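You operate a simulated robot arm through the tools that you are given. There is no shell and no other tool. Be economical: measure what you need, move in short steps, check, and stop when the job is done.

Carry out the task below with a simulated robot arm. There is one attempt and no reset: what you move stays moved.

TASK
Fit the insert that the green card names into socket 57 and check the plate.
Fine: slide the red bar to FREE first and back to HOLD before you press CHECK.
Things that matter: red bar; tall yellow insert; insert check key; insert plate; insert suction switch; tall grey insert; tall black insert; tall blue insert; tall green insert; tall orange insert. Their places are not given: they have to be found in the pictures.

It is judged by the outcome, as a careful person would: the job done as asked, and still so three seconds after it is handed in. It fails if anything else is knocked over, pushed out of place, dropped, spilled or broken.

THE ROBOT
A 7-joint arm with a two-finger parallel gripper, fixed in place. Base frame: the origin is at the foot of the arm, x ahead of it, y to its left, z up; the work surface is at about z = 820. Lengths are in mm, angles in rad, forces in N, time in s.
With the tool pointing down near the work surface it reaches from about 300 to 700 mm from the base axis. Its first joint turns from -1.152 to 1.152 rad. Payload 1.57 kg.
Tool frame: the origin (TCP) lies between the finger pads and is the grasp point; the fingertips stand 30 mm ahead of it; z points along the fingers, y is the line along which they close. The gripper opens to 110 mm. The fingers are 24 mm wide and 12 mm thick; the gripper's body (48 by 112 mm) begins 78 mm behind the TCP.
Orientation is told as [roll, pitch, yaw] about the base's x, y, z axes, in that order, counted from this pose: with the fingers straight down and closing along the base's y, the tool's x points along the base's -x, its y along +y and its z along -z.

THE INTERFACE
- The arm moves only by the tool play_rows. Its arguments are lists of equal length, an entry for each row: "linear": the shift along the base's x, y, z in mm, a list of three; "angular": the turn, a rotation vector about the base's x, y, z in rad, a list of three; "claw": the finger opening in mm, from 0 to 110. In form: {"linear": [[x, y, z], ...], "angular": [[wx, wy, wz], ...], "claw": [claw, ...]}. A call has 1 to 8 rows; each row shifts and turns the commanded pose from where the row before left it. A row lasts 0.2 s, in which the tool goes at most 50 mm and 0.15 rad; a call with a longer step from one row to the next is refused whole, and so is a gripper value outside its range. A pose out of reach is approached as far as the arm can. The call stops where the force on the tool passes 70 N (or 10 N more than at its start, if that is more) or the arm is blocked; 0.2 s more then pass. The fingers move at their own pace (about 108 mm/s each) and stop on an object; they squeeze with about 41 N. The grip force told is the motor's: it shows also when the fingers shut on nothing. Time passes only in rows, and 0.2 s behind the last, so rows that do not move let the fingers close. It gives the time, the measured TCP pose, the force on the tool (base axes), the opening and the grip force at its end, in the units of the frame above (readings bear some noise).
- Cameras (640 x 400 px; columns grow to the right, rows downward): "scene" is fixed at [166.6, -396.3, 1403]; the picture's right is [0.74, -0.68, 0.00], its down [-0.40, -0.44, -0.80] and it looks along [0.54, 0.59, -0.60] (base axes); focal length 329 px, centre (320, 200). "wrist" rides on the gripper at [-36, 0, -80] in the tool frame; the picture's right is [0.00, -1.00, 0.00], its down [0.97, 0.00, -0.24] and it looks along [0.24, 0.00, 0.97] (tool axes); focal length 218 px, centre (320, 200).
- grab_frame(camera): a new picture of that camera. No time passes.
- pixel_to_xyz(camera, pixels): for up to 12 pixels [column, row] of the newest picture of that camera ("zoom" is the newest enlarged one), the place [x, y, z] in the base frame of the surface seen there, good to about 3 mm. No time passes.
- zoom(camera, box): a new picture of the part [left, top, right, bottom] of that camera's present view, enlarged. No time passes.
- job_done(): hands the job in; it is judged then, once.

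Work in short steps. Measure before you move; look again where a grasp or a placing could have gone wrong, and mend it. You have 80 turns and 38 pictures in all, the two below and enlarged ones among them. Open the gripper and draw the arm clear of the work before you hand the job in, unless the task says otherwise; then end with one line.

The tools are called after ">>>" by a JSON object that holds its "api" and its "payload". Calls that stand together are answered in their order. play_rows: Moves the arm, as the interface text tells. Its arguments: {"type":"object","properties":{"linear":{"type":"array","items":{"type":"array","items":{"type":"number"}}},"angular":{"type":"array","items":{"type":"array","items":{"type":"number"}}},"claw":{"type":"array","items":{"type":"number"}}},"required":["linear","angular","claw"]} The other tools are called the same way: grab_frame (camera) takes a picture; pixel_to_xyz (camera, pixels) gives the place of the surface under pixels of a picture; zoom (camera, box) takes an enlarged picture of a part of a camera's view; job_done () hands the job in.

At the start:

```text
time: 0.0
position: [340.2, -69.6, 1171.0]
tool_rot: [-0.002, 0.0, 0.0]
wrist_force: [0.3, 0.1, 0.0]
grip_width: 110.0
grip_force: 0.1
```

scene: 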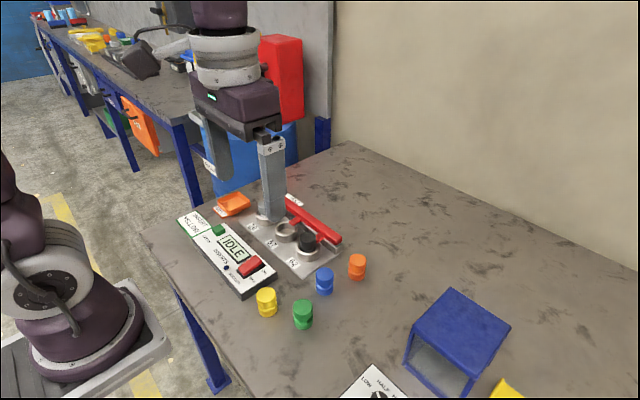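
wrist: 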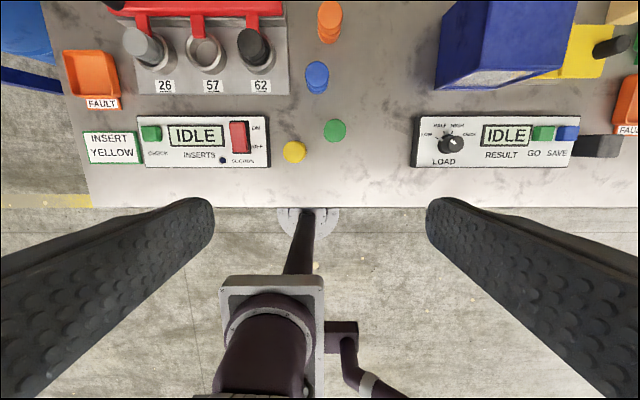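

The green-edged card at wrist (112,148) reads INSERT YELLOW. I'll zoom in on the plate and the panel.

>>> {"api": "zoom", "payload": {"camera": "wrist", "box": [60, 0, 360, 188]}}

>>> {"api": "zoom", "payload": {"camera": "scene", "box": [170, 170, 390, 340]}}

>>> {"api": "pixel_to_xyz", "payload": {"camera": "wrist", "pixels": [[294, 152], [205, 50], [143, 45], [253, 45], [238, 136], [238, 128], [238, 148], [150, 133], [317, 73], [335, 130], [205, 8], [330, 15]]}}

```text
2.13 times, centred on (210, 94) of wrist
```

zoom: 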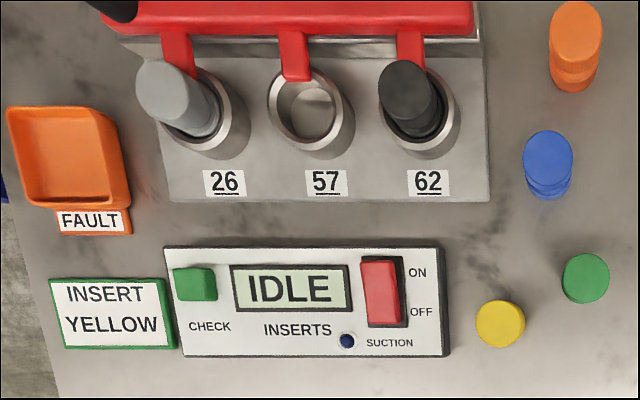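

```text
2.35 times, centred on (280, 255) of scene
```

zoom: 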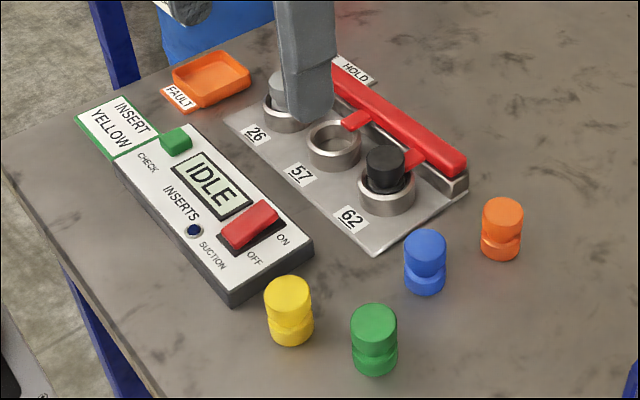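

```text
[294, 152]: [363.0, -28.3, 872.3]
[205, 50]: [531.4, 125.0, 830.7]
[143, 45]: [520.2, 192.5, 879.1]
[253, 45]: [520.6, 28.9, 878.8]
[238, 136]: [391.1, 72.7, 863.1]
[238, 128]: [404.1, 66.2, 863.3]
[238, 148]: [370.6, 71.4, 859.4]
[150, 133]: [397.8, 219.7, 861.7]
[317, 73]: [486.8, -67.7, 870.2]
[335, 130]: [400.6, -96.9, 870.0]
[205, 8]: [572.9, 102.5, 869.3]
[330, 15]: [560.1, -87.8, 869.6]
```

Next I move the wrist camera over the plate to read the bar's labels.

>>> {"api": "play_rows", "payload": {"linear": [[40, 30, 0], [40, 30, 0], [40, 30, 0], [40, 30, 0], [0, 30, -20], [0, 20, -20]], "angular": [[0, 0, 0], [0, 0, 0], [0, 0, 0], [0, 0, 0], [0, 0, 0], [0, 0, 0]], "claw": [110, 110, 110, 110, 110, 110]}}

>>> {"api": "grab_frame", "payload": {"camera": "wrist"}}

>>> {"api": "grab_frame", "payload": {"camera": "scene"}}

```text
time: 1.4
position: [499.9, 101.0, 1130.8]
tool_rot: [0.0, 0.001, -0.002]
wrist_force: [-0.7, 0.6, 0.9]
grip_width: 110.4
grip_force: 0.1
```

```text
33 pictures are left
```

wrist: 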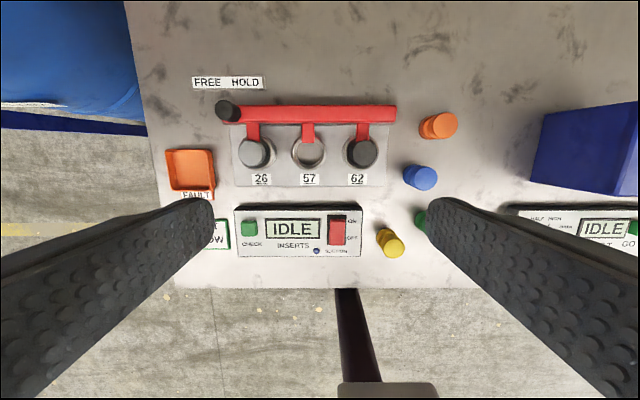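

```text
32 pictures are left
```

scene: 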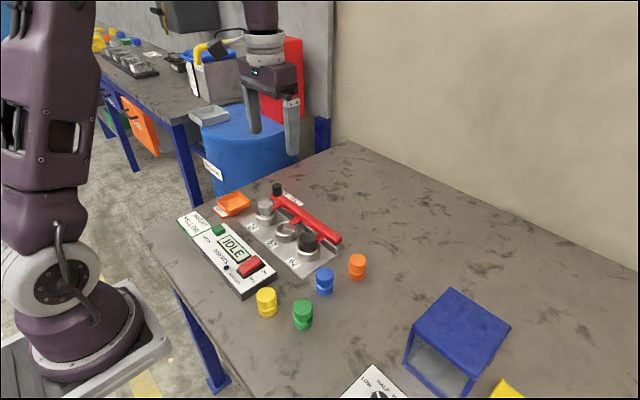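

The bar has a black knob at (227,110), with FREE to the left and HOLD to the right. I'll zoom in and measure.

>>> {"api": "zoom", "payload": {"camera": "wrist", "box": [150, 60, 410, 222]}}

>>> {"api": "pixel_to_xyz", "payload": {"camera": "wrist", "pixels": [[226, 110], [207, 83], [245, 83], [240, 113], [320, 112], [396, 114], [254, 132], [308, 131], [362, 131], [309, 153], [200, 170], [390, 237]]}}

>>> {"api": "zoom", "payload": {"camera": "scene", "box": [230, 170, 350, 262]}}

```text
2.46 times, centred on (280, 141) of wrist
```

zoom: 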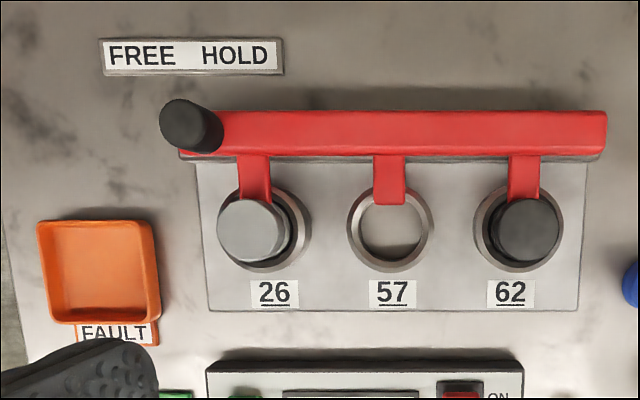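

```text
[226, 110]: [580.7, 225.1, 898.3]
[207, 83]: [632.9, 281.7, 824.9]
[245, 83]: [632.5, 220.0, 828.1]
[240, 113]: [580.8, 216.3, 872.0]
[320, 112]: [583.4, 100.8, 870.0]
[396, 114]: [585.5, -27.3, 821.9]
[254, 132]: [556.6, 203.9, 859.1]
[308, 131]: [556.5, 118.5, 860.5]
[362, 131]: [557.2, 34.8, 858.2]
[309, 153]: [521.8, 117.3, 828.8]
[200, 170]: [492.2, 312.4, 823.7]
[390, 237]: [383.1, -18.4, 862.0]
```

```text
4.35 times, centred on (290, 216) of scene
```

zoom: 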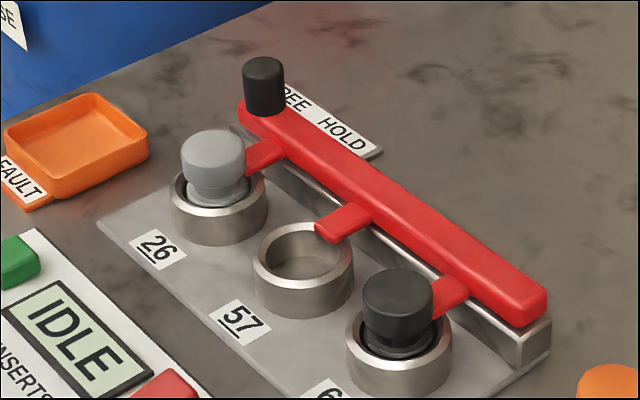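

The knob is at HOLD. I'll measure its top, the insert tops, the bar ends and the socket rims.

>>> {"api": "pixel_to_xyz", "payload": {"camera": "wrist", "pixels": [[217, 108], [235, 108], [226, 101], [223, 117], [253, 153], [253, 142], [308, 168], [308, 139], [291, 155], [325, 155], [308, 160], [247, 226]]}}

>>> {"api": "pixel_to_xyz", "payload": {"camera": "zoom", "pixels": [[263, 65], [345, 215], [262, 158], [300, 228], [260, 270], [352, 265], [305, 310], [300, 265], [212, 140], [214, 190], [245, 110], [525, 310]]}}

```text
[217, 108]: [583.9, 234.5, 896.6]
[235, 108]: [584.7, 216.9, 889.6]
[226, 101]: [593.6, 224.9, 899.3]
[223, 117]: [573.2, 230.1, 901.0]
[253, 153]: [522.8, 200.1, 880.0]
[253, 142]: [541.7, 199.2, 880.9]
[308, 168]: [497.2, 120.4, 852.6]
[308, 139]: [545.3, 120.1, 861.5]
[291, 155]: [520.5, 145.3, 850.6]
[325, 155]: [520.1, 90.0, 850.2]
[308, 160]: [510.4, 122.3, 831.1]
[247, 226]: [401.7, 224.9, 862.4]
```

```text
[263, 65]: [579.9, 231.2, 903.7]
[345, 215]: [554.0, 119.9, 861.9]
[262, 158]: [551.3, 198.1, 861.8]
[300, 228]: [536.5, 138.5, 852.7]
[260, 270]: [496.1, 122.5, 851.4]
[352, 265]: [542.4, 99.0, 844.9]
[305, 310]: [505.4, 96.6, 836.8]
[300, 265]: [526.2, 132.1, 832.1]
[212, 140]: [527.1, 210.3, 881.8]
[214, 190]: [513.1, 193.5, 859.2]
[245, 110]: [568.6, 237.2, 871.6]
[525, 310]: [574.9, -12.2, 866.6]
```

Knob centre is about (583,226), top 901, and the bar top is at 871. I go above it and descend with a 50 mm opening.

>>> {"api": "play_rows", "payload": {"linear": [[40, 40, -20], [43, 42, -40], [0, 43, -40], [0, 0, -40], [0, 0, -40]], "angular": [[0, 0, 0], [0, 0, 0], [0, 0, 0], [0, 0, 0], [0, 0, 0]], "claw": [80, 50, 50, 50, 50]}}

>>> {"api": "grab_frame", "payload": {"camera": "wrist"}}

```text
refused: row 1 steps farther than a row can; nothing moved
```

```text
29 pictures are left
```

wrist: 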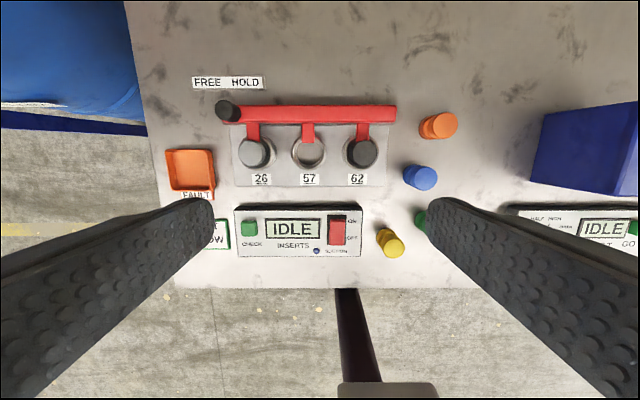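

The steps were too long, so I use shorter ones.

>>> {"api": "play_rows", "payload": {"linear": [[28, 30, -20], [28, 30, -20], [27, 30, -20], [0, 35, -25], [0, 0, -45], [0, 0, -40]], "angular": [[0, 0, 0], [0, 0, 0], [0, 0, 0], [0, 0, 0], [0, 0, 0], [0, 0, 0]], "claw": [80, 50, 50, 50, 50, 50]}}

>>> {"api": "grab_frame", "payload": {"camera": "wrist"}}

```text
time: 2.8
position: [581.7, 225.1, 960.3]
tool_rot: [-0.001, 0.001, -0.001]
wrist_force: [0.9, -0.4, -0.1]
grip_width: 50.0
grip_force: 0.1
```

```text
28 pictures are left
```

wrist: 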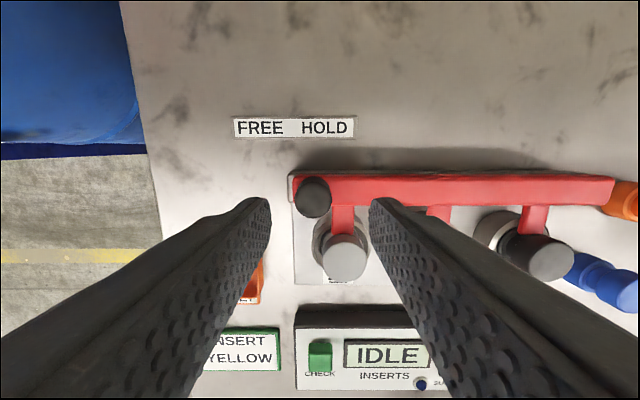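

The knob is centred between the fingers. I descend to z≈906 and close.

>>> {"api": "play_rows", "payload": {"linear": [[0, 2, -27], [0, 0, -27], [0, 0, 0], [0, 0, 0], [0, 0, 0]], "angular": [[0, 0, 0], [0, 0, 0], [0, 0, 0], [0, 0, 0], [0, 0, 0]], "claw": [50, 50, 15, 15, 15]}}

```text
time: 4.0
position: [582.2, 228.3, 907.8]
tool_rot: [0.007, -0.004, 0.0]
wrist_force: [3.8, 28.4, -0.5]
grip_width: 25.5
grip_force: 36.9
```

The knob is gripped (25 mm). I slide toward FREE (+y) in small steps.

>>> {"api": "play_rows", "payload": {"linear": [[0, 10, 0], [0, 10, 0], [0, 10, 0], [0, 10, 0]], "angular": [[0, 0, 0], [0, 0, 0], [0, 0, 0], [0, 0, 0]], "claw": [15, 15, 15, 15]}}

>>> {"api": "grab_frame", "payload": {"camera": "scene"}}

```text
time: 5.0
position: [583.1, 266.9, 907.9]
tool_rot: [0.0, 0.001, 0.001]
wrist_force: [-2.4, 1.0, 14.9]
grip_width: 25.5
grip_force: 37.1
```

```text
27 pictures are left
```

scene: 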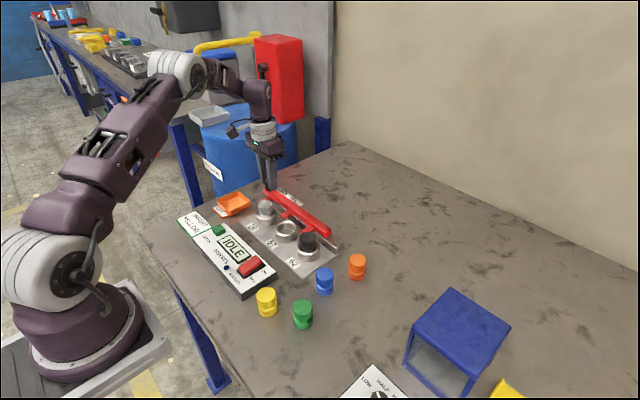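

It slides freely, so I continue until it meets resistance.

>>> {"api": "play_rows", "payload": {"linear": [[0, 5, 0], [0, 5, 0], [0, 5, 0], [0, 4, 0]], "angular": [[0, 0, 0], [0, 0, 0], [0, 0, 0], [0, 0, 0]], "claw": [15, 15, 15, 15]}}

>>> {"api": "zoom", "payload": {"camera": "scene", "box": [230, 170, 350, 262]}}

```text
time: 6.0
position: [584.1, 273.1, 907.8]
tool_rot: [-0.027, 0.008, -0.005]
wrist_force: [-8.2, -12.6, 14.2]
grip_width: 26.0
grip_force: 37.4
stopped in row 4: the force on the tool passed its limit (the readings are from after the stop); the commanded pose is now the measured one
```

```text
4.35 times, centred on (290, 216) of scene
```

zoom: 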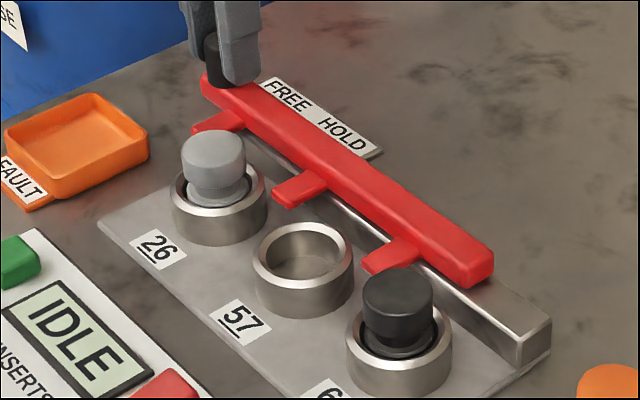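

The end stop is reached and all tabs are clear, so the bar is FREE. I release, rise, and move toward the yellow insert.

>>> {"api": "play_rows", "payload": {"linear": [[0, 0, 0], [0, 0, 0], [0, 0, 40], [0, 0, 45], [-20, -20, 30], [-30, -35, 0], [-30, -35, 0], [-30, -35, 0]], "angular": [[0, 0, 0], [0.027, -0.008, 0.005], [0, 0, 0], [0, 0, 0], [0, 0, 0], [0, 0, 0], [0, 0, 0], [0, 0, 0]], "claw": [50, 50, 50, 50, 50, 60, 70, 70]}}

>>> {"api": "play_rows", "payload": {"linear": [[-30, -35, 0], [-30, -35, 0], [-30, -35, 0], [-12, -40, 0], [0, -30, -20]], "angular": [[0, 0, 0], [0, 0, 0], [0, 0, 0], [0, 0, 0], [0, 0, 0]], "claw": [70, 70, 70, 70, 70]}}

>>> {"api": "grab_frame", "payload": {"camera": "wrist"}}

```text
time: 7.8
position: [473.3, 149.5, 1022.3]
tool_rot: [0.004, -0.003, -0.003]
wrist_force: [0.1, -1.0, -0.5]
grip_width: 70.0
grip_force: 0.0
```

```text
time: 9.0
position: [370.7, -25.2, 1001.1]
tool_rot: [0.004, 0.001, 0.0]
wrist_force: [0.3, 0.2, 0.0]
grip_width: 70.3
grip_force: 0.0
```

```text
25 pictures are left
```

wrist: 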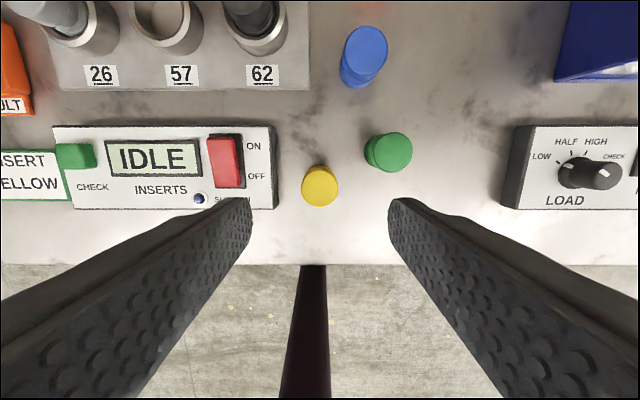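

>>> {"api": "pixel_to_xyz", "payload": {"camera": "wrist", "pixels": [[320, 184], [303, 186], [337, 186], [320, 170], [320, 201], [390, 152], [368, 150], [276, 175], [276, 205]]}}

>>> {"api": "zoom", "payload": {"camera": "scene", "box": [240, 265, 340, 340]}}

>>> {"api": "pixel_to_xyz", "payload": {"camera": "zoom", "pixels": [[165, 160], [165, 240], [165, 275], [165, 300], [165, 325], [118, 230], [217, 230]]}}

```text
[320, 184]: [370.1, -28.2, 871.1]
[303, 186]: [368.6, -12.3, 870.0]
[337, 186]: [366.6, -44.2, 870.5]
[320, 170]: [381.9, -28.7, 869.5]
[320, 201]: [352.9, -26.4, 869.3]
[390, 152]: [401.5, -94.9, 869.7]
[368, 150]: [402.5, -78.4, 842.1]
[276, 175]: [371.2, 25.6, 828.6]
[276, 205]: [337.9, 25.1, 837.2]
```

```text
5.33 times, centred on (290, 302) of scene
```

zoom: 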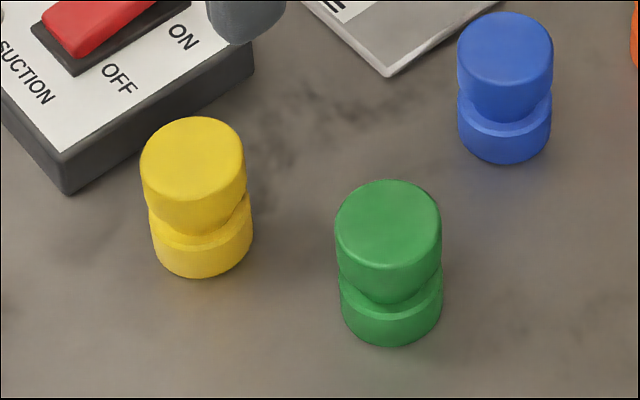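

```text
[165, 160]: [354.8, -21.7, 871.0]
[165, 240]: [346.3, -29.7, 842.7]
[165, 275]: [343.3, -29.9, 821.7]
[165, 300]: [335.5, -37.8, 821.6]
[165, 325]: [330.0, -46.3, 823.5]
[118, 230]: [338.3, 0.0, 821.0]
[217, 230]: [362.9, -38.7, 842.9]
```

Yellow's centre is about (368,-28), top 870, Ø33. I grip only the head, with tips at ~850: open to 56, descend to TCP z≈880 and close.

>>> {"api": "play_rows", "payload": {"linear": [[-2, -3, -40], [0, 0, -40], [0, 0, -30], [0, 0, -11], [0, 0, 0], [0, 0, 0], [0, 0, 0]], "angular": [[0, 0, 0], [0, 0, 0], [0, 0, 0], [0, 0, 0], [0, 0, 0], [0, 0, 0], [0, 0, 0]], "claw": [56, 56, 56, 56, 25, 25, 25]}}

>>> {"api": "grab_frame", "payload": {"camera": "wrist"}}

```text
time: 10.6
position: [368.8, -26.8, 879.3]
tool_rot: [0.003, -0.001, -0.002]
wrist_force: [-0.1, -1.5, -0.5]
grip_width: 36.5
grip_force: 41.0
```

```text
23 pictures are left
```

wrist: 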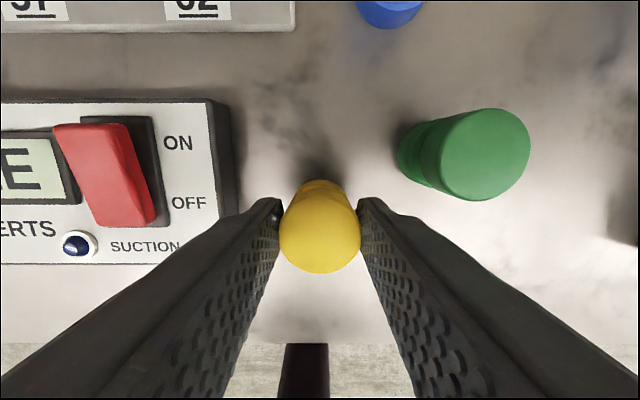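

Gripped at 36.5 mm. I lift and carry it above socket 57.

>>> {"api": "play_rows", "payload": {"linear": [[0, 0, 30], [0, 0, 40], [0, 0, 40], [30, 29, 0], [31, 29, 0], [31, 29, 0], [31, 29, 0], [30, 29, 0]], "angular": [[0, 0, 0], [0, 0, 0], [0, 0, 0], [0, 0, 0], [0, 0, 0], [0, 0, 0], [0, 0, 0], [0, 0, 0]], "claw": [25, 25, 25, 25, 25, 25, 25, 25]}}

>>> {"api": "grab_frame", "payload": {"camera": "wrist"}}

>>> {"api": "zoom", "payload": {"camera": "scene", "box": [220, 150, 360, 262]}}

```text
time: 12.4
position: [521.1, 116.6, 990.8]
tool_rot: [0.004, 0.0, -0.001]
wrist_force: [-0.1, -0.4, -0.1]
grip_width: 24.8
grip_force: 0.2
```

```text
22 pictures are left
```

wrist: 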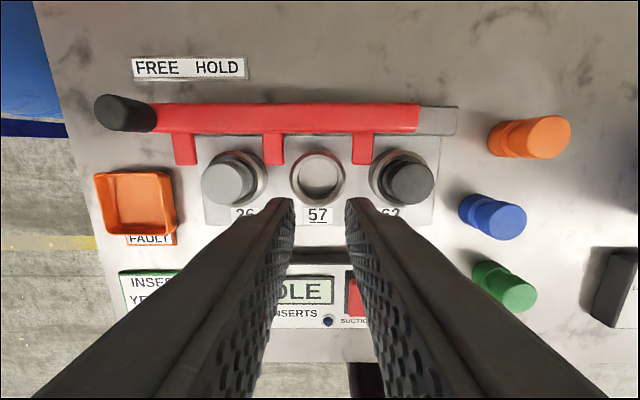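

```text
3.57 times, centred on (290, 206) of scene
```

zoom: 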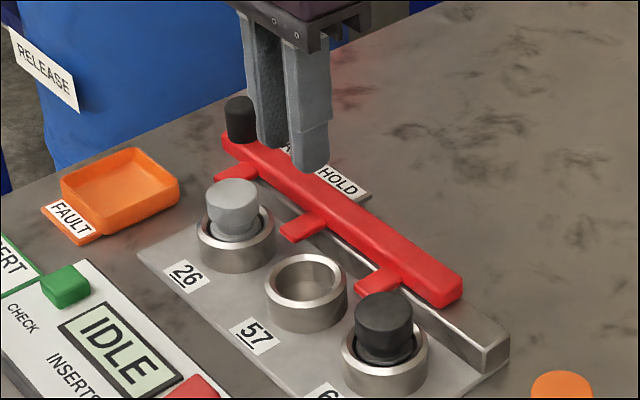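

The gripper closed to 24.8 mm, so the insert slipped out. I look for it in the scene.

>>> {"api": "grab_frame", "payload": {"camera": "scene"}}

>>> {"api": "zoom", "payload": {"camera": "scene", "box": [230, 260, 340, 343]}}

```text
20 pictures are left
```

scene: 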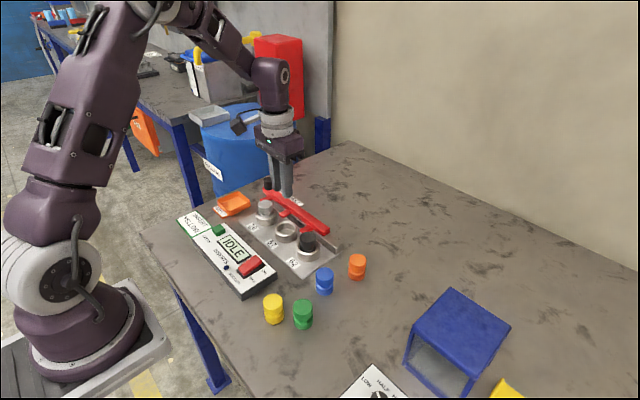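

```text
4.82 times, centred on (285, 302) of scene
```

zoom: 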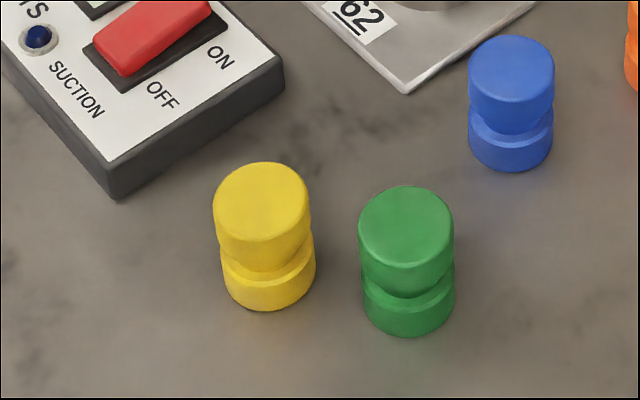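

The insert is still upright near its place, but shifted slightly toward the green one. I go back above it, opened, to measure.

>>> {"api": "play_rows", "payload": {"linear": [[-29, -30, 0], [-29, -30, 0], [-29, -30, 0], [-29, -30, 0], [-26, -30, 0], [0, 0, 0]], "angular": [[0, 0, 0], [0, 0, 0], [0, 0, 0], [0, 0, 0], [0, 0, 0], [0, 0, 0]], "claw": [60, 60, 60, 60, 60, 60]}}

>>> {"api": "grab_frame", "payload": {"camera": "wrist"}}

```text
time: 13.8
position: [380.5, -35.0, 990.7]
tool_rot: [0.005, 0.001, -0.002]
wrist_force: [0.4, -0.3, 0.5]
grip_width: 60.1
grip_force: 0.0
```

```text
18 pictures are left
```

wrist: 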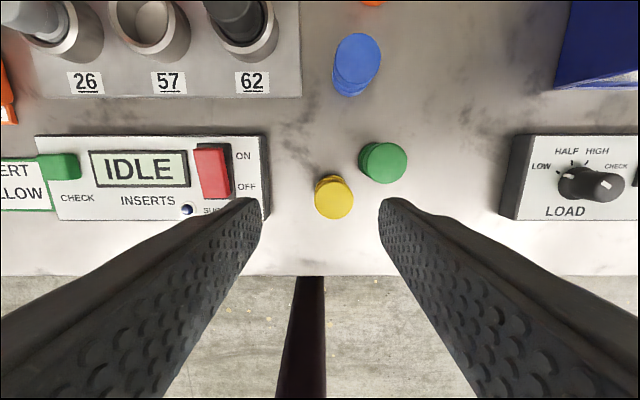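

>>> {"api": "pixel_to_xyz", "payload": {"camera": "wrist", "pixels": [[335, 199], [317, 199], [352, 199], [335, 182], [335, 214], [385, 163], [385, 148], [385, 180], [368, 163], [403, 163]]}}

>>> {"api": "zoom", "payload": {"camera": "wrist", "box": [290, 130, 430, 230]}}

```text
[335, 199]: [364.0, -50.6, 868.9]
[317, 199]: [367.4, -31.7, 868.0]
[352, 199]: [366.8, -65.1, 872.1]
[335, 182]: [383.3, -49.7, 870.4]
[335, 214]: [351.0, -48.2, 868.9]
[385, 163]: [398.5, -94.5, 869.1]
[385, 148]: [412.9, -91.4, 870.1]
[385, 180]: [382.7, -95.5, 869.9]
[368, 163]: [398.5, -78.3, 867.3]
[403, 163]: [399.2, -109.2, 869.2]
```

```text
4.00 times, centred on (360, 180) of wrist
```

zoom: 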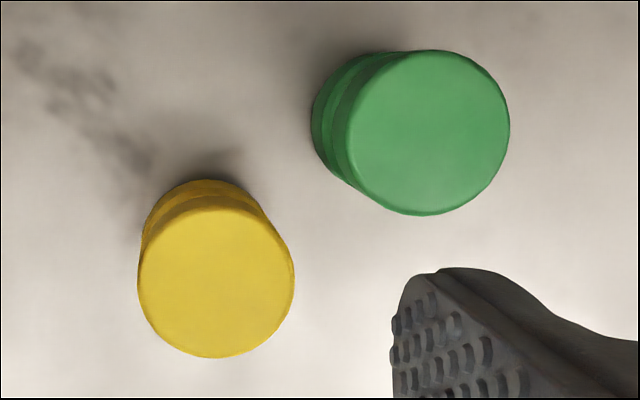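

Yellow now stands at about (367,-49). This time I grip deeper, across both the head and the lower flange (TCP z≈866), keep clear of green, and lift gently.

>>> {"api": "play_rows", "payload": {"linear": [[-8, -7, -30], [-7, -7, -30], [0, 0, -30], [0, 0, -22], [0, 0, -13], [0, 0, 0], [0, 0, 0], [0, 0, 0]], "angular": [[0, 0, 0], [0, 0, 0], [0, 0, 0], [0, 0, 0], [0, 0, 0], [0, 0, 0], [0, 0, 0], [0, 0, 0]], "claw": [48, 48, 48, 48, 48, 25, 25, 25]}}

>>> {"api": "grab_frame", "payload": {"camera": "wrist"}}

```text
time: 15.6
position: [364.4, -46.9, 865.3]
tool_rot: [0.004, 0.0, 0.0]
wrist_force: [0.0, -0.1, 1.3]
grip_width: 36.9
grip_force: 41.0
```

```text
16 pictures are left
```

wrist: 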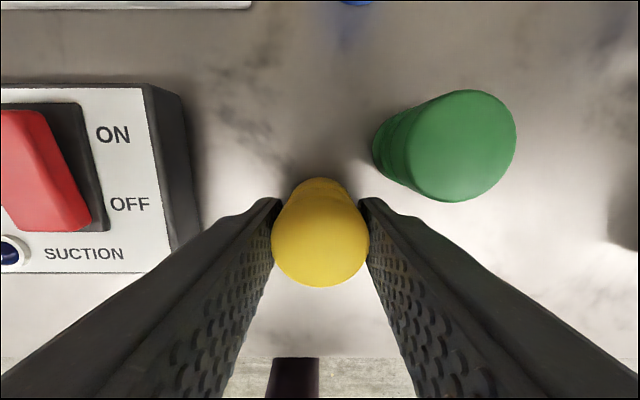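

Firm at 36.9 mm. I lift slowly and watch the width.

>>> {"api": "play_rows", "payload": {"linear": [[0, 0, 3], [0, 0, 4], [0, 0, 5], [0, 0, 6], [0, 0, 0]], "angular": [[0, 0, 0], [0, 0, 0], [0, 0, 0], [0, 0, 0], [0, 0, 0]], "claw": [25, 25, 25, 25, 25]}}

>>> {"api": "zoom", "payload": {"camera": "scene", "box": [230, 240, 340, 340]}}

```text
time: 16.8
position: [366.0, -47.8, 882.0]
tool_rot: [0.003, 0.0, -0.001]
wrist_force: [0.1, -0.3, 0.4]
grip_width: 36.8
grip_force: 41.0
```

```text
4.00 times, centred on (285, 290) of scene
```

zoom: 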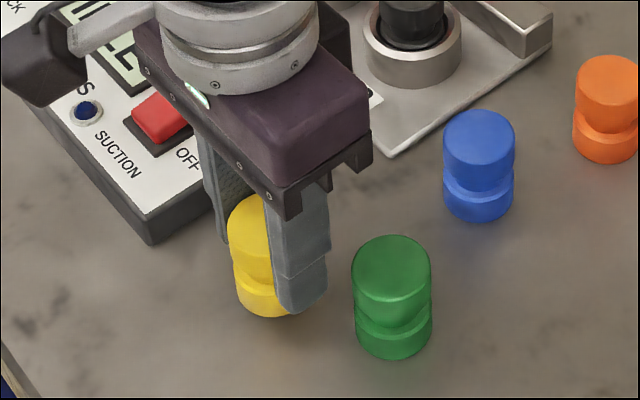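

>>> {"api": "pixel_to_xyz", "payload": {"camera": "zoom", "pixels": [[240, 205], [250, 235], [250, 288], [255, 310], [258, 322], [300, 300]]}}

>>> {"api": "pixel_to_xyz", "payload": {"camera": "wrist", "pixels": [[320, 240]]}}

```text
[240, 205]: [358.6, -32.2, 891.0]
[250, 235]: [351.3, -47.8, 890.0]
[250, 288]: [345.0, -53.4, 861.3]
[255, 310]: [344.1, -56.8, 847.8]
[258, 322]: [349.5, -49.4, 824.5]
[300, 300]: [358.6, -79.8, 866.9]
```

```text
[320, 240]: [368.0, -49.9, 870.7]
```

It is lifted (top now at 890). I continue up gently.

>>> {"api": "play_rows", "payload": {"linear": [[0, 0, 6], [0, 0, 10], [0, 0, 12], [0, 0, 12], [0, 0, 12], [0, 0, 10], [0, 0, 6], [0, 0, 3]], "angular": [[0, 0, 0], [0, 0, 0], [0, 0, 0], [0, 0, 0], [0, 0, 0], [0, 0, 0], [0, 0, 0], [0, 0, 0]], "claw": [25, 25, 25, 25, 25, 25, 25, 25]}}

>>> {"api": "play_rows", "payload": {"linear": [[5, 5, 0], [11, 12, 0], [15, 16, 0], [15, 16, 0], [15, 16, 0], [15, 16, 0], [8, 9, 0], [4, 4, 0]], "angular": [[0, 0, 0], [0, 0, 0], [0, 0, 0], [0, 0, 0], [0, 0, 0], [0, 0, 0], [0, 0, 0], [0, 0, 0]], "claw": [25, 25, 25, 25, 25, 25, 25, 25]}}

```text
time: 18.6
position: [364.2, -47.0, 953.9]
tool_rot: [0.003, 0.0, -0.001]
wrist_force: [0.7, 0.1, 0.2]
grip_width: 36.6
grip_force: 40.7
```

```text
time: 20.4
position: [452.5, 47.1, 954.1]
tool_rot: [0.005, 0.001, -0.001]
wrist_force: [-0.3, -0.2, -0.5]
grip_width: 36.8
grip_force: 40.8
```

Still held. I go on to above the socket.

>>> {"api": "play_rows", "payload": {"linear": [[5, 5, 0], [11, 12, 0], [14, 15, 0], [14, 15, 0], [12, 13, 0], [7, 7, 0], [3, 4, 0], [0, 0, 0]], "angular": [[0, 0, 0], [0, 0, 0], [0, 0, 0], [0, 0, 0], [0, 0, 0], [0, 0, 0], [0, 0, 0], [0, 0, 0]], "claw": [25, 25, 25, 25, 25, 25, 25, 25]}}

>>> {"api": "grab_frame", "payload": {"camera": "wrist"}}

>>> {"api": "zoom", "payload": {"camera": "scene", "box": [220, 150, 360, 262]}}

```text
time: 22.2
position: [518.7, 116.8, 954.0]
tool_rot: [0.003, 0.0, -0.001]
wrist_force: [0.1, -0.5, 0.4]
grip_width: 36.6
grip_force: 41.2
```

```text
14 pictures are left
```

wrist: 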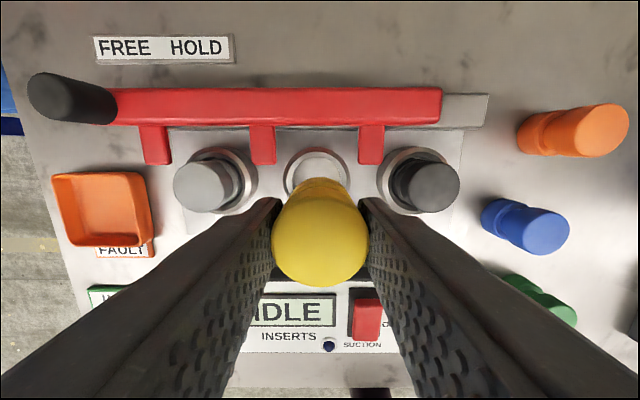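

```text
3.57 times, centred on (290, 206) of scene
```

zoom: 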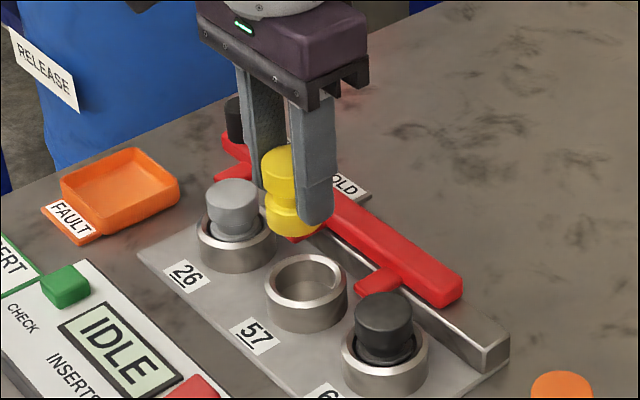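

>>> {"api": "pixel_to_xyz", "payload": {"camera": "wrist", "pixels": [[320, 246], [272, 246], [368, 246], [320, 285], [285, 180], [348, 180], [316, 150], [290, 165], [344, 165]]}}

>>> {"api": "pixel_to_xyz", "payload": {"camera": "zoom", "pixels": [[268, 290], [344, 284], [290, 258], [310, 304], [275, 267], [335, 300], [330, 262], [280, 303]]}}

```text
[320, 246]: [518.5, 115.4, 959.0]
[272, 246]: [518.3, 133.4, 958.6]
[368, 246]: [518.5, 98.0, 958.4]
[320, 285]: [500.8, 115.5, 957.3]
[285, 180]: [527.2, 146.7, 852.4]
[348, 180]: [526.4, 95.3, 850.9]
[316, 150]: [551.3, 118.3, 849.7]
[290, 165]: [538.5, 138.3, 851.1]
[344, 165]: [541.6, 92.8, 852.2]
```

```text
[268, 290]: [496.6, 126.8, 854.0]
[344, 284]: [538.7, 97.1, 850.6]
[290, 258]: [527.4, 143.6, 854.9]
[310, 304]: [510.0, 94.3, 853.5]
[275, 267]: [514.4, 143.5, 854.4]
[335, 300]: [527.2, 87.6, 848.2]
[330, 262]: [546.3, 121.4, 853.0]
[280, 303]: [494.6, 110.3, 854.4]
```

Rim centre is about (520.5,118); the insert is at (518.5,115.7) with its bottom at ~908. I shift (+2,+2.3) and lower gently.

>>> {"api": "play_rows", "payload": {"linear": [[2, 2.3, 0], [0, 0, -8], [0, 0, -12], [0, 0, -12], [0, 0, -10], [0, 0, -6], [0, 0, -4], [0, 0, 0]], "angular": [[0, 0, 0], [0, 0, 0], [0, 0, 0], [0, 0, 0], [0, 0, 0], [0, 0, 0], [0, 0, 0], [0, 0, 0]], "claw": [25, 25, 25, 25, 25, 25, 25, 25]}}

>>> {"api": "zoom", "payload": {"camera": "scene", "box": [240, 180, 340, 255]}}

>>> {"api": "grab_frame", "payload": {"camera": "wrist"}}

```text
time: 24.0
position: [520.3, 119.4, 902.1]
tool_rot: [0.003, -0.001, -0.001]
wrist_force: [-0.4, 0.6, -0.5]
grip_width: 36.5
grip_force: 41.1
```

```text
5.33 times, centred on (290, 218) of scene
```

zoom: 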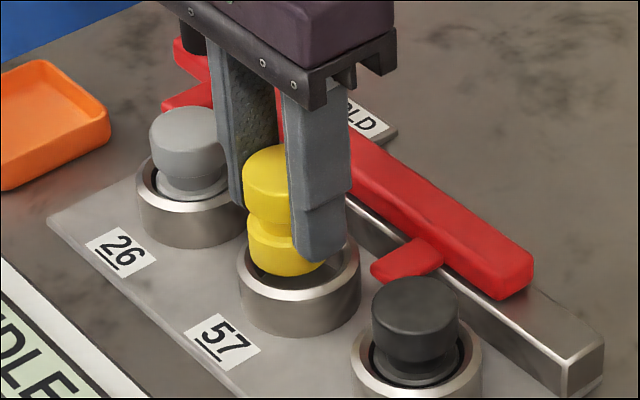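

```text
11 pictures are left
```

wrist: 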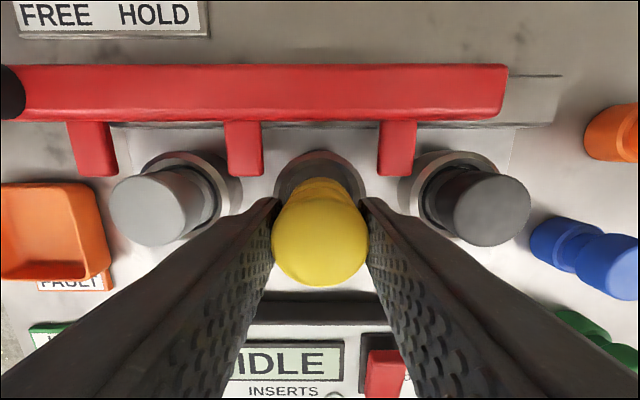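

It is centred just over the rim. I lower 15 mm, watching the force.

>>> {"api": "play_rows", "payload": {"linear": [[0, 0, -3], [0, 0, -3], [0, 0, -3], [0, 0, -3], [0, 0, -3], [0, 0, 0]], "angular": [[0, 0, 0], [0, 0, 0], [0, 0, 0], [0, 0, 0], [0, 0, 0], [0, 0, 0]], "claw": [25, 25, 25, 25, 25, 25]}}

```text
time: 25.4
position: [522.4, 120.2, 888.2]
tool_rot: [0.004, -0.008, -0.001]
wrist_force: [10.4, 0.5, 33.8]
grip_width: 36.9
grip_force: 40.9
```

There is contact with 34 N up and 10 N along +x, which suggests the insert rides the front edge of the socket. I look before adjusting.

>>> {"api": "zoom", "payload": {"camera": "scene", "box": [255, 190, 325, 243]}}

>>> {"api": "pixel_to_xyz", "payload": {"camera": "zoom", "pixels": [[232, 172], [240, 195], [240, 250], [240, 285], [240, 300], [240, 310], [190, 290], [340, 320]]}}

```text
7.55 times, centred on (290, 216) of scene
```

zoom: 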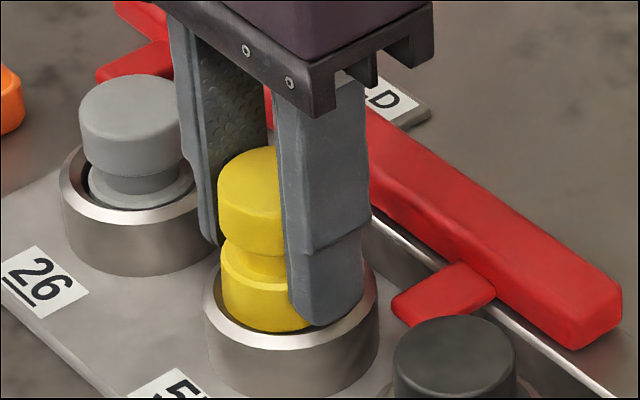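

```text
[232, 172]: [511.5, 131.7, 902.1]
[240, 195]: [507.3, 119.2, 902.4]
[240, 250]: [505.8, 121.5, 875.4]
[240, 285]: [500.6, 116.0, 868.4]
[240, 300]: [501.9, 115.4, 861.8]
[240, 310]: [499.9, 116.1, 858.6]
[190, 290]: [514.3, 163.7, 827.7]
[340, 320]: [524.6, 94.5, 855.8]
```

The insert's front face is at x≈500, right on the front rim, and the rim spans about 495–550. I raise 4 mm, shift +2.5 in x, and lower again.

>>> {"api": "play_rows", "payload": {"linear": [[0, 0, 4], [2.5, -0.5, 0], [0, 0, 0], [0, 0, -2], [0, 0, -2], [0, 0, -2], [0, 0, 0]], "angular": [[0, 0, 0], [0, 0, 0], [0, 0, 0], [0, 0, 0], [0, 0, 0], [0, 0, 0], [0, 0, 0]], "claw": [25, 25, 25, 25, 25, 25, 25]}}

```text
time: 27.0
position: [524.4, 119.1, 885.5]
tool_rot: [0.003, -0.004, -0.001]
wrist_force: [-0.5, 1.3, 34.0]
grip_width: 36.8
grip_force: 41.5
```

>>> {"api": "zoom", "payload": {"camera": "scene", "box": [255, 190, 325, 243]}}

>>> {"api": "pixel_to_xyz", "payload": {"camera": "zoom", "pixels": [[232, 172], [240, 195], [255, 190], [240, 285], [240, 300], [240, 335], [250, 338], [330, 325], [320, 310]]}}

```text
7.55 times, centred on (290, 216) of scene
```

zoom: 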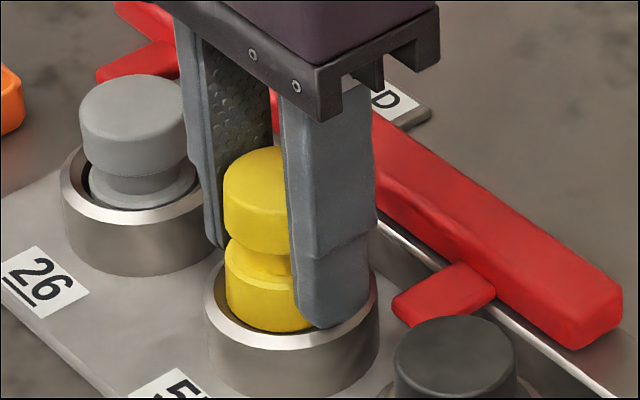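

```text
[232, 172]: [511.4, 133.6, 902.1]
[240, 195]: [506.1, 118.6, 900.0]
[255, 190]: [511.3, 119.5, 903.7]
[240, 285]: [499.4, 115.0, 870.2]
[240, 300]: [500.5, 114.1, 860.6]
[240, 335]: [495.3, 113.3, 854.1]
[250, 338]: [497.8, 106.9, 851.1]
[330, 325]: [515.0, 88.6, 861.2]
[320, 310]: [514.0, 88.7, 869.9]
```

Vertical contact only now: it may be the fingertips on the rim, or the insert perched on it. I check from the wrist side.

>>> {"api": "zoom", "payload": {"camera": "wrist", "box": [220, 90, 420, 215]}}

>>> {"api": "pixel_to_xyz", "payload": {"camera": "zoom", "pixels": [[320, 255], [320, 270], [320, 285], [320, 230], [320, 210], [320, 300], [270, 290], [370, 290]]}}

```text
3.20 times, centred on (320, 152) of wrist
```

zoom: 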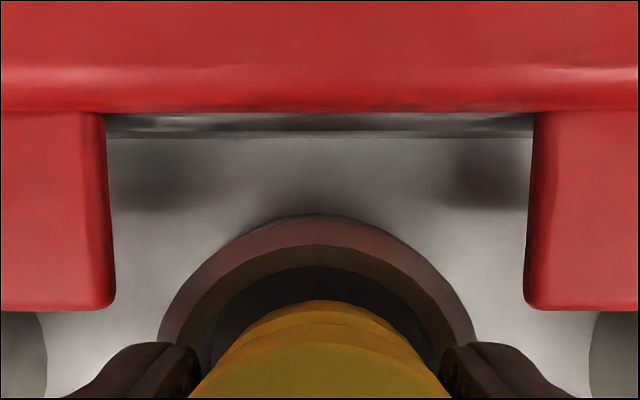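

```text
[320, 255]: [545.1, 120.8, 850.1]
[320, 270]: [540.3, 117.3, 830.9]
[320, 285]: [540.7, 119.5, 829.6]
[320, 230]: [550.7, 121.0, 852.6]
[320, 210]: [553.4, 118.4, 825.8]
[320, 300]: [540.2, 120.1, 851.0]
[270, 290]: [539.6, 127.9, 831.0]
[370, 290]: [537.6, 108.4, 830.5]
```

From above, the insert is symmetric in y, with its back at x≈540 against an inner wall at ≈543.5–544, so it is inside the bore outline. The contact is likely fingertips on the rim. I raise 1.5 mm, shift +1 mm in x, and release by opening narrowly.

>>> {"api": "play_rows", "payload": {"linear": [[0, 0, 2], [1, 0, 0], [0, 0, 0], [0, 0, 0], [0, 0, 0]], "angular": [[0, 0, 0], [0, 0, 0], [0, 0, 0], [0, 0, 0], [0, 0, 0]], "claw": [25, 25, 25, 42, 42]}}

>>> {"api": "zoom", "payload": {"camera": "scene", "box": [255, 190, 325, 243]}}

>>> {"api": "pixel_to_xyz", "payload": {"camera": "zoom", "pixels": [[250, 230], [255, 240], [260, 215], [250, 250], [250, 270]]}}

```text
time: 28.2
position: [524.7, 119.0, 888.0]
tool_rot: [0.005, 0.0, -0.003]
wrist_force: [-0.3, -0.4, -0.6]
grip_width: 42.0
grip_force: 0.1
```

```text
7.55 times, centred on (290, 216) of scene
```

zoom: 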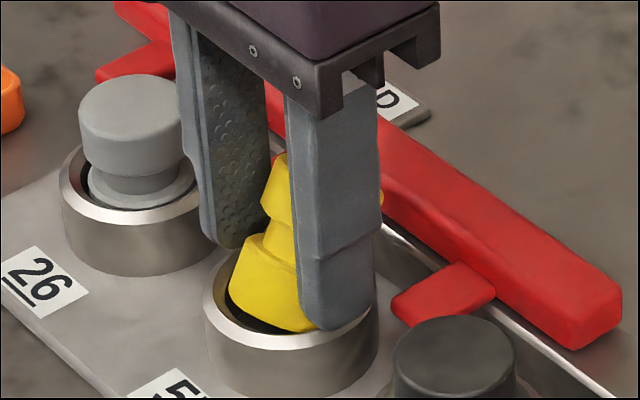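

```text
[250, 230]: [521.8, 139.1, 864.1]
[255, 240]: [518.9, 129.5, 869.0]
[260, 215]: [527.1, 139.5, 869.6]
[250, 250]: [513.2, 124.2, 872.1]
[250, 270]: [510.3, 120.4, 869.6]
```

The insert tipped about 30° toward +x, with its front edge perched on the rim, but it stands safely between the fingers. I re-grip it, lift it clear, and straighten it by pitching the tool.

>>> {"api": "play_rows", "payload": {"linear": [[0, 0, 0], [0, 0, 0], [0, 0, 0], [0, 0, 3], [0, 0, 5], [0, 0, 8], [0, 0, 8], [0, 0, 4]], "angular": [[0, 0, 0], [0, 0, 0], [0, 0, 0], [0, 0, 0], [0, 0, 0], [0, 0, 0], [0, 0, 0], [0, 0, 0]], "claw": [25, 25, 25, 25, 25, 25, 25, 25]}}

```text
time: 30.0
position: [524.4, 119.7, 916.3]
tool_rot: [0.005, 0.001, -0.003]
wrist_force: [0.0, 0.3, -0.5]
grip_width: 36.4
grip_force: 41.2
```

Gripped at 36.4 mm (full diameter) and lifted. I rotate −0.45 rad about y, compensating in x, then look.

>>> {"api": "play_rows", "payload": {"linear": [[0, 0, 5], [-2, 0, 5], [-2, 0, 0], [-2, 0, 0], [-2, 0, 0], [0, 0, 0]], "angular": [[0, 0, 0], [0, -0.11, 0], [0, -0.12, 0], [0, -0.12, 0], [0, -0.1, 0], [0, 0, 0]], "claw": [25, 25, 25, 25, 25, 25]}}

>>> {"api": "zoom", "payload": {"camera": "scene", "box": [245, 175, 335, 243]}}

```text
time: 31.4
position: [516.7, 119.5, 924.6]
tool_rot: [0.002, -0.451, -0.001]
wrist_force: [-0.1, -1.1, -0.3]
grip_width: 36.7
grip_force: 41.4
```

```text
5.88 times, centred on (290, 209) of scene
```

zoom: 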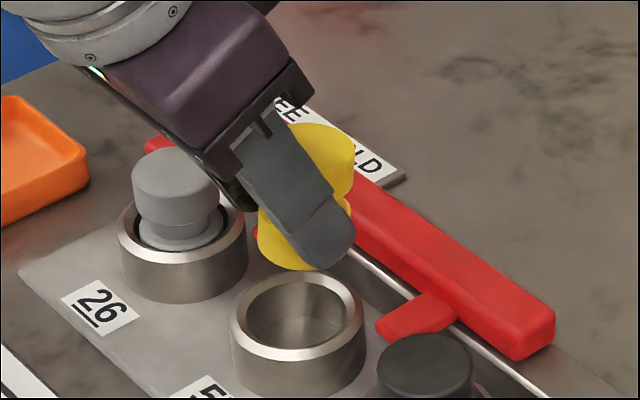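

The insert is nearly upright. I measure its top face and side to find the leftover tilt.

>>> {"api": "pixel_to_xyz", "payload": {"camera": "zoom", "pixels": [[295, 133], [310, 128], [325, 133], [340, 140], [325, 148], [335, 158], [305, 140], [347, 152], [266, 225], [268, 248], [285, 262], [345, 175]]}}

>>> {"api": "zoom", "payload": {"camera": "wrist", "box": [220, 100, 420, 300]}}

```text
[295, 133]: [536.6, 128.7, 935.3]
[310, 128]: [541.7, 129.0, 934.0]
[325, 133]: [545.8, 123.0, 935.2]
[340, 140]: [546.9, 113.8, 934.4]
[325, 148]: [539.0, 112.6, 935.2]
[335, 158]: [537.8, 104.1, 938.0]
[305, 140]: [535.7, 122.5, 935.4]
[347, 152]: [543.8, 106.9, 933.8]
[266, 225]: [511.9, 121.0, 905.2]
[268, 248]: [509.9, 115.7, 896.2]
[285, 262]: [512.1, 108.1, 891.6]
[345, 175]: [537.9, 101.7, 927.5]
```

```text
2.00 times, centred on (320, 200) of wrist
```

zoom: 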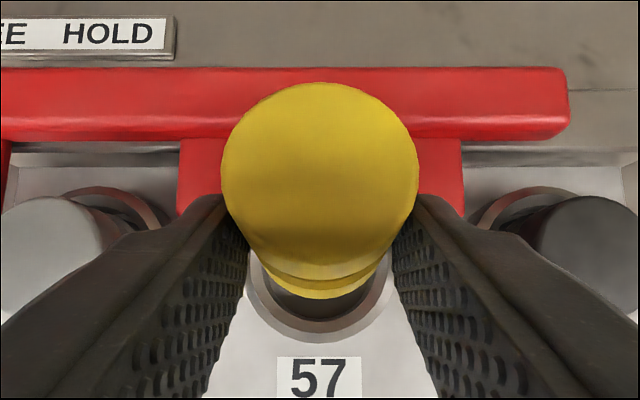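

The top face is level within ~0.1 rad. I read insert and ring edges from this wrist zoom for centring.

>>> {"api": "pixel_to_xyz", "payload": {"camera": "zoom", "pixels": [[320, 294], [320, 285], [320, 310], [320, 325], [320, 333], [320, 341], [320, 346], [320, 90], [320, 250], [224, 170], [416, 170], [320, 170]]}}

```text
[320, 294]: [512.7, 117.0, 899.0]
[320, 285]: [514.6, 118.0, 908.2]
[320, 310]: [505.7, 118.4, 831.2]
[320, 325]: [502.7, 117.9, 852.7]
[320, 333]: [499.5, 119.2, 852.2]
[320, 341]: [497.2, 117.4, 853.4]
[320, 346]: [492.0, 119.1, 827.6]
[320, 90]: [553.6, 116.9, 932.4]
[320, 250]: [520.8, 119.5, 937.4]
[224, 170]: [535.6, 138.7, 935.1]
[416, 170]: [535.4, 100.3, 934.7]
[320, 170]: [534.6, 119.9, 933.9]
```

Ring centre is x≈523.6, y≈118.5. The insert still leans ~0.15 rad, with bottom centre at (528.5,119.5). I pitch −0.14 more, shift x −10.4, lower 28 mm, and verify.

>>> {"api": "play_rows", "payload": {"linear": [[-5, -0.5, 0], [-5.4, 0, 0], [0, 0, -6], [0, 0, -8], [0, 0, -8], [0, 0, -6], [0, 0, 0]], "angular": [[0, -0.07, 0], [0, -0.07, 0], [0, 0, 0], [0, 0, 0], [0, 0, 0], [0, 0, 0], [0, 0, 0]], "claw": [25, 25, 25, 25, 25, 25, 25]}}

>>> {"api": "zoom", "payload": {"camera": "wrist", "box": [220, 100, 420, 300]}}

>>> {"api": "pixel_to_xyz", "payload": {"camera": "zoom", "pixels": [[320, 110], [320, 130], [320, 170], [320, 210], [320, 230], [320, 250], [320, 270], [320, 280], [320, 290], [320, 300], [320, 310], [320, 320]]}}

```text
time: 33.0
position: [507.0, 118.4, 897.6]
tool_rot: [0.003, -0.591, -0.002]
wrist_force: [-0.7, -0.5, -0.3]
grip_width: 36.6
grip_force: 40.6
```

```text
2.00 times, centred on (320, 200) of wrist
```

zoom: 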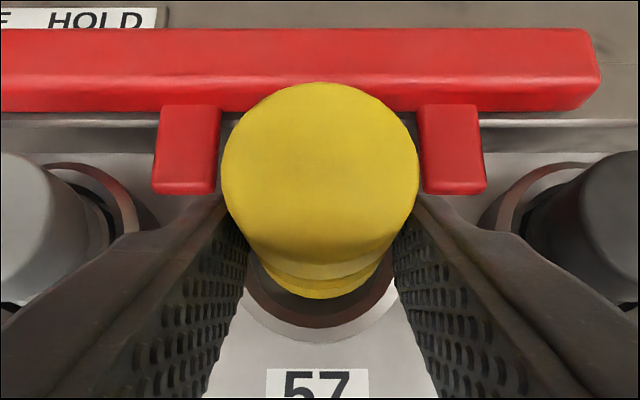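

```text
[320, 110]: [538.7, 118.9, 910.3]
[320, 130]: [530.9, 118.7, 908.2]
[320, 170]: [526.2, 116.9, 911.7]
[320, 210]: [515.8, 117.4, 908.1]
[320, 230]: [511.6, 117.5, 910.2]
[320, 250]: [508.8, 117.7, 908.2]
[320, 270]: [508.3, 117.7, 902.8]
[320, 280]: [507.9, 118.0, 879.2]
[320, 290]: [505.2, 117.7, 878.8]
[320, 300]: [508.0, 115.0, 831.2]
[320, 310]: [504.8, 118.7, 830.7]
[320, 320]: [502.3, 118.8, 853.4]
```

The insert is now level and centred (top z≈909 throughout, bottom ≈858). I lower 11 mm into the bore.

>>> {"api": "play_rows", "payload": {"linear": [[0, 0, -3], [0, 0, -3], [0, 0, -3], [0, 0, -2], [0, 0, 0]], "angular": [[0, 0, 0], [0, 0, 0], [0, 0, 0], [0, 0, 0], [0, 0, 0]], "claw": [25, 25, 25, 25, 25]}}

```text
time: 34.2
position: [506.5, 118.1, 886.9]
tool_rot: [0.003, -0.589, -0.001]
wrist_force: [-0.3, -0.2, -0.1]
grip_width: 36.6
grip_force: 40.8
```

No contact, so it is entering cleanly. I go down 3 mm more.

>>> {"api": "play_rows", "payload": {"linear": [[0, 0, -1.5], [0, 0, -1.5], [0, 0, 0]], "angular": [[0, 0, 0], [0, 0, 0], [0, 0, 0]], "claw": [25, 25, 25]}}

```text
time: 35.0
position: [505.9, 119.5, 882.8]
tool_rot: [0.003, -0.589, -0.004]
wrist_force: [0.3, 0.3, -0.6]
grip_width: 36.5
grip_force: 41.3
```

>>> {"api": "play_rows", "payload": {"linear": [[0, 0, -1.5], [0, 0, -1.5], [0, 0, 0]], "angular": [[0, 0, 0], [0, 0, 0], [0, 0, 0]], "claw": [25, 25, 25]}}

```text
time: 35.8
position: [507.0, 118.8, 881.4]
tool_rot: [0.005, -0.593, -0.004]
wrist_force: [-16.2, 1.4, 40.2]
grip_width: 36.3
grip_force: 41.5
```

Contact at about the height expected for the fingertips on the rim, with the insert ~10 mm inside. I back off 1.5 mm and open narrowly, then look.

>>> {"api": "play_rows", "payload": {"linear": [[0, 0, 1.5], [0, 0, 0], [0, 0, 0], [0, 0, 0]], "angular": [[0, 0, 0], [0, 0, 0], [0, 0, 0], [0, 0, 0]], "claw": [25, 25, 44, 44]}}

>>> {"api": "zoom", "payload": {"camera": "scene", "box": [245, 175, 335, 243]}}

>>> {"api": "pixel_to_xyz", "payload": {"camera": "zoom", "pixels": [[310, 230], [325, 225], [340, 235], [350, 225], [330, 215]]}}

```text
time: 36.8
position: [505.3, 119.6, 882.5]
tool_rot: [0.002, -0.591, 0.001]
wrist_force: [0.4, 6.6, 7.5]
grip_width: 38.7
grip_force: 0.0
```

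```text
5.88 times, centred on (290, 209) of scene
```

zoom: 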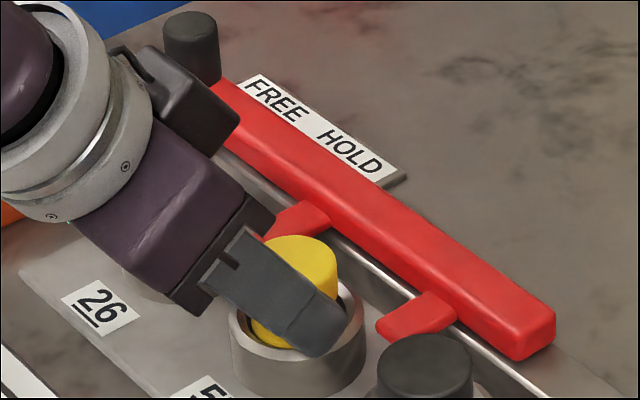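

```text
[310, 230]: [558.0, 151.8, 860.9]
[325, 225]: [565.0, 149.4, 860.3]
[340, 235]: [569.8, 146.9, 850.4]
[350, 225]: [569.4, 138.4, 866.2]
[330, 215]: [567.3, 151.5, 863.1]
```

>>> {"api": "pixel_to_xyz", "payload": {"camera": "zoom", "pixels": [[305, 250], [315, 258], [325, 255], [290, 245], [330, 270], [265, 330]]}}

```text
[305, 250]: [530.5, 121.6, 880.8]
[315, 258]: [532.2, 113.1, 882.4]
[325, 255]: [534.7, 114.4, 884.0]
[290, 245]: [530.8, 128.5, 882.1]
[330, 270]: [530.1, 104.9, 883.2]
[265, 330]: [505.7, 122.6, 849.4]
```

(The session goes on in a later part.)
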